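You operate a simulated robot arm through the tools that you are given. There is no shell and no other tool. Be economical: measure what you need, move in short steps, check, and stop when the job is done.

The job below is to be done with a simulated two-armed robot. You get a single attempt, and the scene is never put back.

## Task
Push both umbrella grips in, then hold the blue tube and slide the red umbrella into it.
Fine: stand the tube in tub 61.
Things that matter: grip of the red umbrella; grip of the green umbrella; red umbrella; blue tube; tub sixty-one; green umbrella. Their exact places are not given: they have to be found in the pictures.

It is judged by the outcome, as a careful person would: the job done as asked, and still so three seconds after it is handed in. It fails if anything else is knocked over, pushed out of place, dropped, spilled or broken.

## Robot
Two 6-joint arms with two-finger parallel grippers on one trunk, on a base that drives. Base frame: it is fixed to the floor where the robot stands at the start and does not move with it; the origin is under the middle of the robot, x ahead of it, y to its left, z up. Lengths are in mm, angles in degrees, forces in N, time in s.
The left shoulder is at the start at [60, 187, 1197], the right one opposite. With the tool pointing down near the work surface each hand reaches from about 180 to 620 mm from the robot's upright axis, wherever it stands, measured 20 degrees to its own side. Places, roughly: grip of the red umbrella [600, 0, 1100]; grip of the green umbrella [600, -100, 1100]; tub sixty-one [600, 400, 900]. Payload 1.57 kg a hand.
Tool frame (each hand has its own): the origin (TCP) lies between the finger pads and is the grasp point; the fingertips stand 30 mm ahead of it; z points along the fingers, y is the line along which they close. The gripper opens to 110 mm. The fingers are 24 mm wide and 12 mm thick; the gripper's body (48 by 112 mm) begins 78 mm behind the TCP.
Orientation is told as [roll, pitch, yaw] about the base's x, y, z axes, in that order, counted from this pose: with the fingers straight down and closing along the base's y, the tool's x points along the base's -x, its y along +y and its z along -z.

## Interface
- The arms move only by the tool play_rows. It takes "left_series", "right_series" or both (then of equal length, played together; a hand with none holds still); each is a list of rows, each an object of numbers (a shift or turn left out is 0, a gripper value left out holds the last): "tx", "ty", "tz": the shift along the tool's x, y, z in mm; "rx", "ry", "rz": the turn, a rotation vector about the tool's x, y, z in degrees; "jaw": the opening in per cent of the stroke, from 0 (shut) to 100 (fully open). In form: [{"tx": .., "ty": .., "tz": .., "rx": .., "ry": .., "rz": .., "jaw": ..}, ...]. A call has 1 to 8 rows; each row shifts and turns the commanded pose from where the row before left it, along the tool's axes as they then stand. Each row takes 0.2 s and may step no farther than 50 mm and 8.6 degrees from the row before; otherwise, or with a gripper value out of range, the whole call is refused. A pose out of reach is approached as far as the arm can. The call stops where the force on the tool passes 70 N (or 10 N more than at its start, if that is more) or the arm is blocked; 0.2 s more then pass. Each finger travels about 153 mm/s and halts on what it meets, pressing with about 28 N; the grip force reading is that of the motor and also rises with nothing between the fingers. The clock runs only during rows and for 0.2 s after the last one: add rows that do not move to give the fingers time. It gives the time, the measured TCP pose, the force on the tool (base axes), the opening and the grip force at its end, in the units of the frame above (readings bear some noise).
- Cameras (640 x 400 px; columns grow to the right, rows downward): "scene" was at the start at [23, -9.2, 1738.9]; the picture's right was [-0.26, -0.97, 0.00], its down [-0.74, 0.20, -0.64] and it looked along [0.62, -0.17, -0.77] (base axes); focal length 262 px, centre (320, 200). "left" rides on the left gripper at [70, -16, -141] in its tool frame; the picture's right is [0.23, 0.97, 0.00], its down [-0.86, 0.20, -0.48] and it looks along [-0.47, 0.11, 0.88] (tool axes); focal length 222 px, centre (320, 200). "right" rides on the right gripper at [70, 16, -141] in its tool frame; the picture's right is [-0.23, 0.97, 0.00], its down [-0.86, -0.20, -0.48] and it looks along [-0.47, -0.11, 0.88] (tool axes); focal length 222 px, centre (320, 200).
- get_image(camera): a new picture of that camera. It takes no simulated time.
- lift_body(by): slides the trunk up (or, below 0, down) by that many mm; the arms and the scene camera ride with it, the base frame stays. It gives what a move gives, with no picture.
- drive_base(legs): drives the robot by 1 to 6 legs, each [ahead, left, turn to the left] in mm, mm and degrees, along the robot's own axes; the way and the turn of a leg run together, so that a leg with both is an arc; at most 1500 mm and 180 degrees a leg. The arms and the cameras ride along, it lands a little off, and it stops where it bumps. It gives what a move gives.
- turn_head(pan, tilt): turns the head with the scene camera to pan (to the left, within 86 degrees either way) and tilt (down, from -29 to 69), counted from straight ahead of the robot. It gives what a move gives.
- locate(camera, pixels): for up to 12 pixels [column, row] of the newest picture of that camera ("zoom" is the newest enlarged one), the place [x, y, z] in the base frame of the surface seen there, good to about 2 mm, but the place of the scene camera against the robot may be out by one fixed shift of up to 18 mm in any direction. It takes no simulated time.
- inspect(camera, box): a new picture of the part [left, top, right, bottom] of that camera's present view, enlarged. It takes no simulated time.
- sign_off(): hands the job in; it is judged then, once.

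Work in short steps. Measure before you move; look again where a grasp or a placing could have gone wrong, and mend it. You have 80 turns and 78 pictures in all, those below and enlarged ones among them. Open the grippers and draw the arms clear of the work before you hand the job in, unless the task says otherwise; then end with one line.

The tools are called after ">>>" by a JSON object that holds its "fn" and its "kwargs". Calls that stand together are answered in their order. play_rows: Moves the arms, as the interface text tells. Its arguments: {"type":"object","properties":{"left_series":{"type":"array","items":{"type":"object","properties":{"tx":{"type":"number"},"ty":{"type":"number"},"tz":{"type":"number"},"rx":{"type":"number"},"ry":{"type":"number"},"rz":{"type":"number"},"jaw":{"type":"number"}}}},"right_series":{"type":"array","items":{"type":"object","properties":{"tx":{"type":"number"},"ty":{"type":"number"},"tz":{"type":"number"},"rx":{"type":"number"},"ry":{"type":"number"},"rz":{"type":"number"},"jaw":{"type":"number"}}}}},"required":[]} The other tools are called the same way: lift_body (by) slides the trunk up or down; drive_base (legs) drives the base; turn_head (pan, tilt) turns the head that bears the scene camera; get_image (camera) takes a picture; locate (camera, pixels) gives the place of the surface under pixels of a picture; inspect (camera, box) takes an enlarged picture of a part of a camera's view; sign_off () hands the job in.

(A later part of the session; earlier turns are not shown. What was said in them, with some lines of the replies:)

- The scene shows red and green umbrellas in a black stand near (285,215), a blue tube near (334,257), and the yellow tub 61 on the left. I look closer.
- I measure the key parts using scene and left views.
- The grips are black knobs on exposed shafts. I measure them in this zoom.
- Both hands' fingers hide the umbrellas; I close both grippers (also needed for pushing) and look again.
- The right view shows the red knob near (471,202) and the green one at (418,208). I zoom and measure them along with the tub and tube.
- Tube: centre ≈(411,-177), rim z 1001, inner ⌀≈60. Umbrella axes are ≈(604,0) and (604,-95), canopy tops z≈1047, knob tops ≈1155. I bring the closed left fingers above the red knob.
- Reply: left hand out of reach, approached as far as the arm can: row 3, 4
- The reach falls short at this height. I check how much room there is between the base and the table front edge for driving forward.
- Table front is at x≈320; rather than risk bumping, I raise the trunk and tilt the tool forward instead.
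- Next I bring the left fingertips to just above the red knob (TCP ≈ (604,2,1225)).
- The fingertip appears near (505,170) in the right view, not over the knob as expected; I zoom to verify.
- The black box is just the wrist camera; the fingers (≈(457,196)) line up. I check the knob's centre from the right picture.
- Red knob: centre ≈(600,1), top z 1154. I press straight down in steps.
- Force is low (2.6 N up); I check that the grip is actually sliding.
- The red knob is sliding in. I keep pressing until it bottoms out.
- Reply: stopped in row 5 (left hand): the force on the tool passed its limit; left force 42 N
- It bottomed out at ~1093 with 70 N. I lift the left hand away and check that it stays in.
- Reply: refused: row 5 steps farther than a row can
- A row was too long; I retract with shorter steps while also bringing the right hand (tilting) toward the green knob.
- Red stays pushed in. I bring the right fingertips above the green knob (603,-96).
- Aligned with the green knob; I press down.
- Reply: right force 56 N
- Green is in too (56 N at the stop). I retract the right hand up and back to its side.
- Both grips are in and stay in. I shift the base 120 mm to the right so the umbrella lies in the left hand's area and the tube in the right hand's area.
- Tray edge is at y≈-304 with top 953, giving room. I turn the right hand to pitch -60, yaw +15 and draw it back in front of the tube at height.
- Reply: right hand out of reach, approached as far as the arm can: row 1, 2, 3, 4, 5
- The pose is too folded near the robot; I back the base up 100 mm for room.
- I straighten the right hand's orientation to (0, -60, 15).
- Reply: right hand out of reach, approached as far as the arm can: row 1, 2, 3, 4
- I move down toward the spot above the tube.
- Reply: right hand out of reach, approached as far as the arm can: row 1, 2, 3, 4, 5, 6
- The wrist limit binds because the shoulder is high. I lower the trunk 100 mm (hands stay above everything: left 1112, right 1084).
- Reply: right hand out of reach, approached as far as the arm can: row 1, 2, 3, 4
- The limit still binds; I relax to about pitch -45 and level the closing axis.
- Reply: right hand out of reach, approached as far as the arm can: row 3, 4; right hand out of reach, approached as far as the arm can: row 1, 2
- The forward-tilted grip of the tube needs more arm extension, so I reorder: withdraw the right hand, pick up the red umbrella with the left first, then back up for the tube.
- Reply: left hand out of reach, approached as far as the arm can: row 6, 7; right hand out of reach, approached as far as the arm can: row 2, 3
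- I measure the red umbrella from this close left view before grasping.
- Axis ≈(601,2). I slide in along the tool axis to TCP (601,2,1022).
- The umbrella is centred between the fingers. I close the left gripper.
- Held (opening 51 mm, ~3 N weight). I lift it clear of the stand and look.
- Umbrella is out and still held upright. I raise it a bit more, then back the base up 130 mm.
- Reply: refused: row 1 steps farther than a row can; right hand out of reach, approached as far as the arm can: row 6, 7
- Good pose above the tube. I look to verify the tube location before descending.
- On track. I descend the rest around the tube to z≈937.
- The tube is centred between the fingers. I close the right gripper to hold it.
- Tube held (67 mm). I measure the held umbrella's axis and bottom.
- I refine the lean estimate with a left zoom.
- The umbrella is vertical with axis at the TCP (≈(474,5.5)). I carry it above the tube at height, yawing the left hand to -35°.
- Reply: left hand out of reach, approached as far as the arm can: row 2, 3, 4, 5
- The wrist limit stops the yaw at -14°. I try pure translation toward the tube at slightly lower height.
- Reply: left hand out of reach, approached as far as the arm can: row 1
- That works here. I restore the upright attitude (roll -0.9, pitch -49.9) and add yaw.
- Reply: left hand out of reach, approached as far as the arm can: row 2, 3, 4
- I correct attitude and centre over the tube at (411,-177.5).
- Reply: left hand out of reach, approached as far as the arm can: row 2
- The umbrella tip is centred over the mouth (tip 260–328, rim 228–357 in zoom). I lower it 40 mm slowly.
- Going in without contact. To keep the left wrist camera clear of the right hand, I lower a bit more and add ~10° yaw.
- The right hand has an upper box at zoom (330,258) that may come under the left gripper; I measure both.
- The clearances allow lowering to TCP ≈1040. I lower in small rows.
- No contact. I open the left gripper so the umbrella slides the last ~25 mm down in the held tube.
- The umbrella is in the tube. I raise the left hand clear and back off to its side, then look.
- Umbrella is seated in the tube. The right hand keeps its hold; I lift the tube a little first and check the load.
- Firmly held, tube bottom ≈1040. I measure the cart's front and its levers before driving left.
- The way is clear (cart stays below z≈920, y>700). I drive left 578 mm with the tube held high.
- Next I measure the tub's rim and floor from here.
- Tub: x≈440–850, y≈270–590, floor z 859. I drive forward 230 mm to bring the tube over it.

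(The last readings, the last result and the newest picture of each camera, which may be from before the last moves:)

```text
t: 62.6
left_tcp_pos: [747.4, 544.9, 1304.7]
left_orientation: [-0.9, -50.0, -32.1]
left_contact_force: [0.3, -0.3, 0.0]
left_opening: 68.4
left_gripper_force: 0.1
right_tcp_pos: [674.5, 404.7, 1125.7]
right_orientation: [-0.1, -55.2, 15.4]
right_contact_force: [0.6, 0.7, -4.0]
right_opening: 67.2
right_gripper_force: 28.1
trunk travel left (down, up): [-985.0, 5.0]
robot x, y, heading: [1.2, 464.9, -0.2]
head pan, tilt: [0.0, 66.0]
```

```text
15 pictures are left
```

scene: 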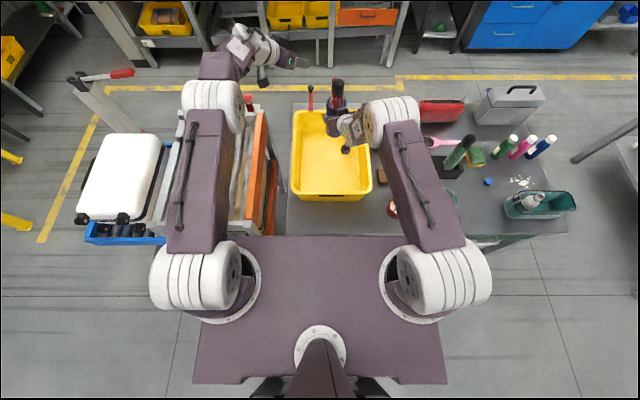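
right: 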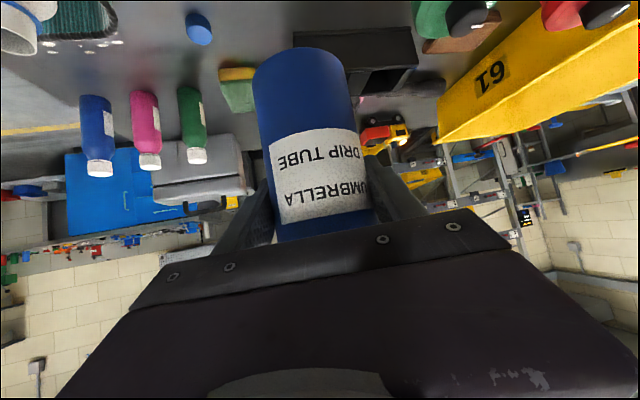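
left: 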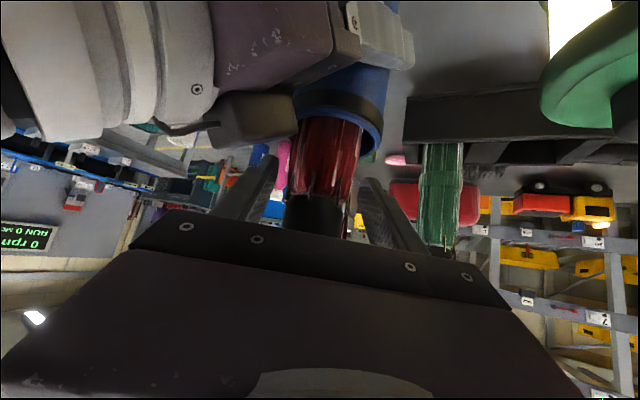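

Positioned over the tub at (675,405). I lower with the trunk 160 mm, leaving ~19 mm.

>>> {"fn": "lift_body", "kwargs": {"by": -160}}

>>> {"fn": "get_image", "kwargs": {"camera": "right"}}

>>> {"fn": "inspect", "kwargs": {"camera": "scene", "box": [270, 60, 430, 220]}}

```text
t: 64.4
left_tcp_pos: [745.9, 545.4, 1143.2]
left_orientation: [-0.8, -50.1, -32.1]
left_contact_force: [0.3, 0.1, -0.5]
left_opening: 68.2
left_gripper_force: 0.0
right_tcp_pos: [675.8, 405.3, 966.9]
right_orientation: [0.0, -55.1, 15.5]
right_contact_force: [0.5, 0.0, -2.7]
right_opening: 67.3
right_gripper_force: 27.9
trunk travel left (down, up): [-825.0, 165.0]
robot x, y, heading: [1.3, 461.0, 0.1]
head pan, tilt: [0.0, 66.0]
```

```text
14 pictures are left
```

right: 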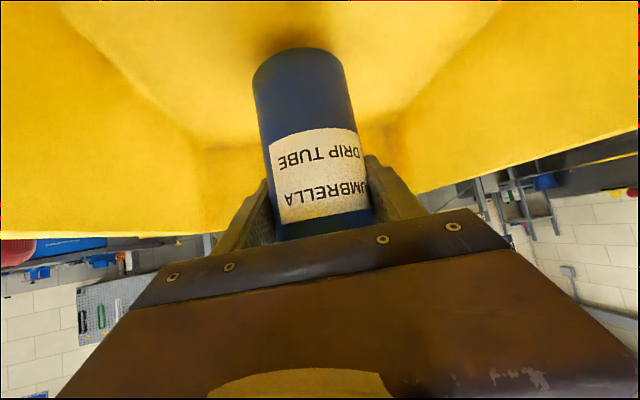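

```text
2.50 times, centred on (350, 140) of scene
```

zoom: 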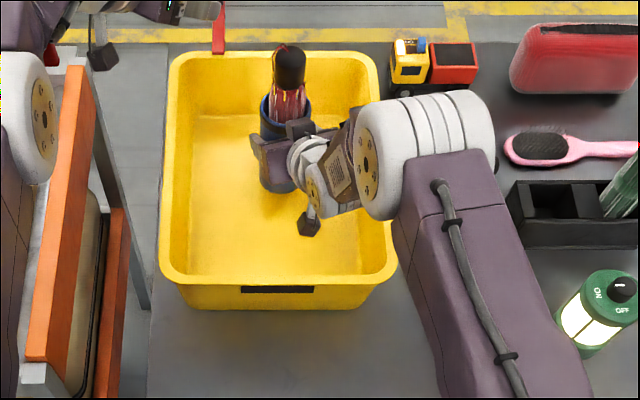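

Clear inside the tub. I lower the last ~20 mm gently with the arm.

>>> {"fn": "play_rows", "kwargs": {"right_series": [{"tx": 8.2, "tz": 5.7}, {"tx": 4.9, "tz": 3.4}, {"tx": 3.3, "tz": 2.3}, {}]}}

```text
t: 65.4
left_tcp_pos: [746.4, 545.5, 1143.8]
left_orientation: [-0.9, -50.0, -32.1]
left_contact_force: [0.7, -0.2, -0.1]
left_opening: 68.4
left_gripper_force: 0.0
right_tcp_pos: [674.9, 405.5, 946.6]
right_orientation: [0.0, -55.2, 15.4]
right_contact_force: [-0.3, -0.6, -4.0]
right_opening: 67.0
right_gripper_force: 27.8
trunk travel left (down, up): [-825.0, 165.0]
robot x, y, heading: [4.1, 463.0, 0.0]
head pan, tilt: [0.0, 66.0]
```

Still carrying full weight (-4 N); I lower in tiny steps until contact.

>>> {"fn": "play_rows", "kwargs": {"right_series": [{"tx": 1.2, "tz": 0.86}, {"tx": 0.8, "tz": 0.57}, {}]}}

```text
t: 66.2
left_tcp_pos: [746.4, 544.8, 1143.9]
left_orientation: [-0.9, -50.0, -32.1]
left_contact_force: [0.5, -0.3, 0.1]
left_opening: 68.3
left_gripper_force: 0.0
right_tcp_pos: [675.6, 404.4, 945.0]
right_orientation: [0.0, -55.4, 15.3]
right_contact_force: [0.9, -0.7, -1.2]
right_opening: 67.3
right_gripper_force: 28.1
trunk travel left (down, up): [-825.0, 165.0]
robot x, y, heading: [1.5, 462.8, -0.2]
head pan, tilt: [0.0, 66.0]
```

Load dropped to ~-1 N: the tube is touching the tub floor. One more 1 mm, then I open.

>>> {"fn": "play_rows", "kwargs": {"right_series": [{"tx": 0.8, "tz": 0.57}, {"jaw": 70}, {"jaw": 85}, {"jaw": 100}, {}]}}

>>> {"fn": "get_image", "kwargs": {"camera": "right"}}

```text
t: 67.4
left_tcp_pos: [746.9, 544.1, 1144.5]
left_orientation: [-0.8, -50.1, -32.1]
left_contact_force: [-0.6, 1.1, 0.3]
left_opening: 68.4
left_gripper_force: 0.0
right_tcp_pos: [674.6, 404.7, 945.1]
right_orientation: [0.0, -55.1, 15.4]
right_contact_force: [0.9, -0.2, -0.3]
right_opening: 109.9
right_gripper_force: 0.0
trunk travel left (down, up): [-825.0, 165.0]
robot x, y, heading: [1.2, 462.9, -0.1]
head pan, tilt: [0.0, 66.0]
```

```text
12 pictures are left
```

right: 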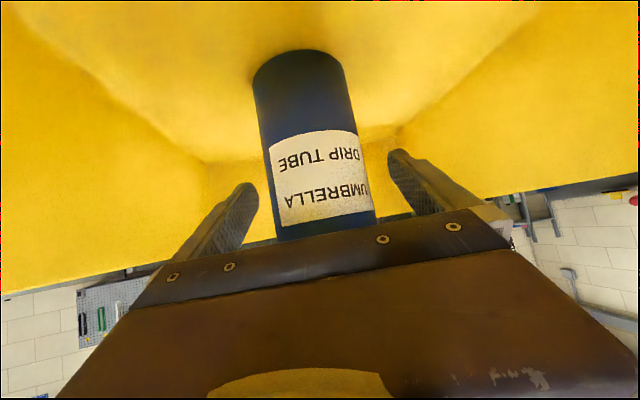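

The tube stands on its own. I raise the hands vertically with the trunk, then draw back.

>>> {"fn": "lift_body", "kwargs": {"by": 160}}

>>> {"fn": "play_rows", "kwargs": {"right_series": [{"tz": -40}, {"tx": -20, "tz": -35}, {"tx": -20, "tz": -35}, {}]}}

>>> {"fn": "get_image", "kwargs": {"camera": "scene"}}

>>> {"fn": "inspect", "kwargs": {"camera": "scene", "box": [280, 50, 400, 170]}}

```text
t: 69.2
left_tcp_pos: [747.6, 544.4, 1304.5]
left_orientation: [-0.9, -50.1, -32.0]
left_contact_force: [-0.1, -0.3, 0.2]
left_opening: 68.2
left_gripper_force: 0.0
right_tcp_pos: [674.8, 404.7, 1102.9]
right_orientation: [0.1, -55.2, 15.5]
right_contact_force: [-0.2, 0.0, -0.4]
right_opening: 109.8
right_gripper_force: 0.1
trunk travel left (down, up): [-985.0, 5.0]
robot x, y, heading: [1.7, 457.8, 0.2]
head pan, tilt: [0.0, 66.0]
```

```text
t: 70.2
left_tcp_pos: [747.3, 544.4, 1304.2]
left_orientation: [-0.9, -50.1, -32.1]
left_contact_force: [-0.1, -1.0, 0.1]
left_opening: 68.0
left_gripper_force: 0.1
right_tcp_pos: [609.0, 386.6, 1199.8]
right_orientation: [0.0, -55.2, 15.4]
right_contact_force: [-0.4, 0.5, -1.0]
right_opening: 109.9
right_gripper_force: 0.0
trunk travel left (down, up): [-985.0, 5.0]
robot x, y, heading: [2.9, 462.4, 0.0]
head pan, tilt: [0.0, 66.0]
```

```text
11 pictures are left
```

scene: 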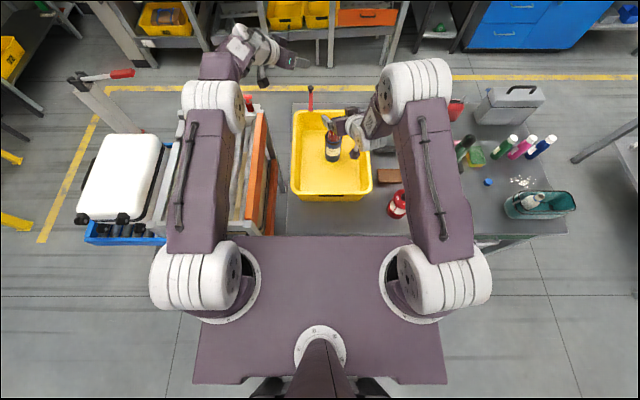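

```text
3.33 times, centred on (340, 110) of scene
```

zoom: 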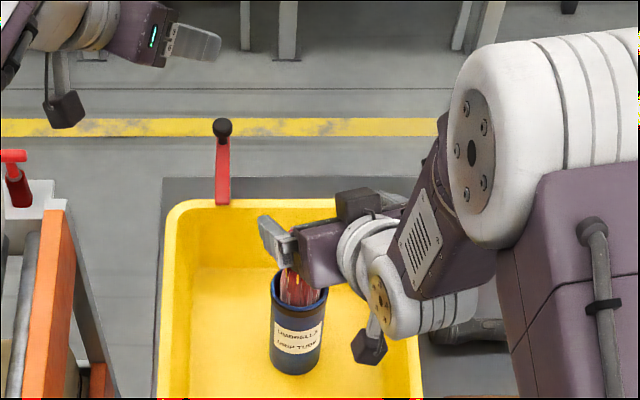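

The tube stands in the tub. I back the base away 250 mm with the hands high and check the umbrella grip and the whole scene.

>>> {"fn": "drive_base", "kwargs": {"legs": [[-250, 0, 0]]}}

>>> {"fn": "turn_head", "kwargs": {"pan": -10, "tilt": 48}}

>>> {"fn": "get_image", "kwargs": {"camera": "scene"}}

```text
t: 72.1
left_tcp_pos: [502.1, 546.3, 1301.9]
left_orientation: [-0.9, -50.0, -32.0]
left_contact_force: [0.4, 0.1, -0.1]
left_opening: 68.1
left_gripper_force: 0.0
right_tcp_pos: [362.9, 386.3, 1197.0]
right_orientation: [0.0, -55.0, 15.3]
right_contact_force: [0.8, -0.1, 0.3]
right_opening: 110.0
right_gripper_force: 0.1
trunk travel left (down, up): [-985.0, 5.0]
robot x, y, heading: [-246.3, 463.5, 0.4]
head pan, tilt: [0.0, 66.0]
```

```text
t: 72.9
left_tcp_pos: [496.6, 544.6, 1304.4]
left_orientation: [-1.0, -50.0, -32.0]
left_contact_force: [-0.2, 0.2, 0.4]
left_opening: 68.4
left_gripper_force: 0.1
right_tcp_pos: [359.6, 385.9, 1200.0]
right_orientation: [-0.1, -55.3, 15.4]
right_contact_force: [-0.8, 0.1, -0.2]
right_opening: 110.0
right_gripper_force: 0.0
trunk travel left (down, up): [-985.0, 5.0]
robot x, y, heading: [-248.7, 461.1, -0.2]
head pan, tilt: [-10.0, 48.0]
```

```text
9 pictures are left
```

scene: 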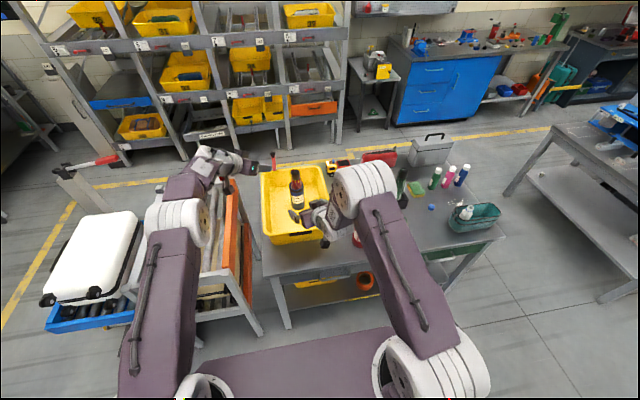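

>>> {"fn": "inspect", "kwargs": {"camera": "scene", "box": [250, 150, 350, 250]}}

>>> {"fn": "inspect", "kwargs": {"camera": "scene", "box": [340, 130, 520, 270]}}

```text
4.00 times, centred on (300, 200) of scene
```

zoom: 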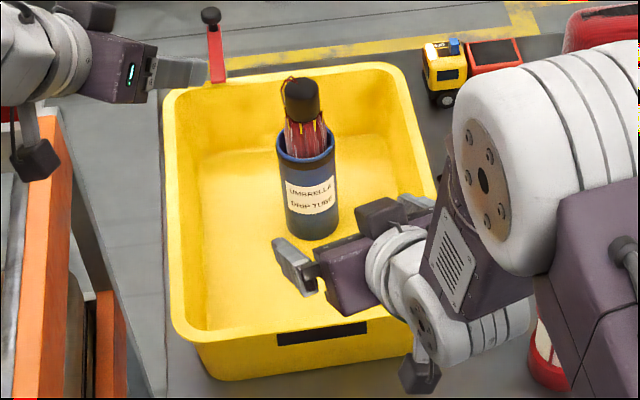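

```text
2.86 times, centred on (430, 200) of scene
```

zoom: 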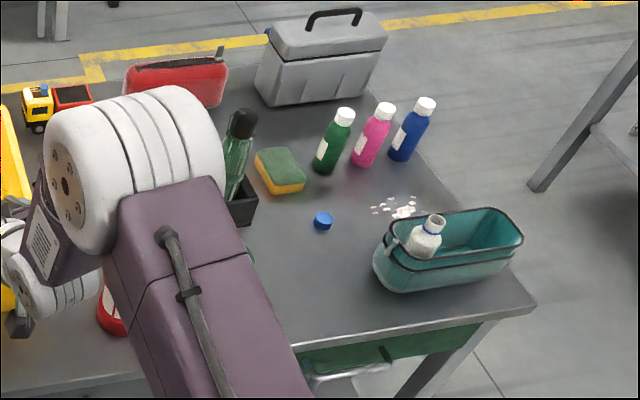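

The tube with the red umbrella stands upright in tub 61, both grips are in, and nothing else has been disturbed. I open the left gripper fully before handing in.

>>> {"fn": "play_rows", "kwargs": {"left_series": [{"jaw": 100}, {}, {}]}}

>>> {"fn": "sign_off", "kwargs": {}}

```text
t: 73.7
left_tcp_pos: [496.6, 545.6, 1305.0]
left_orientation: [-0.9, -50.1, -32.1]
left_contact_force: [0.4, 0.0, 0.1]
left_opening: 109.9
left_gripper_force: 0.0
right_tcp_pos: [359.2, 387.3, 1200.0]
right_orientation: [-0.1, -55.3, 15.5]
right_contact_force: [-0.1, 1.2, 0.1]
right_opening: 109.9
right_gripper_force: 0.0
trunk travel left (down, up): [-985.0, 5.0]
robot x, y, heading: [-246.0, 464.3, -0.1]
head pan, tilt: [-10.0, 48.0]
```

```text
The job is handed in.
```

Both umbrella grips are pushed in, the red umbrella is in the blue tube, and the tube stands upright in tub 61; for the last 25 mm or so I released the umbrella and let it slide down inside the held tube.
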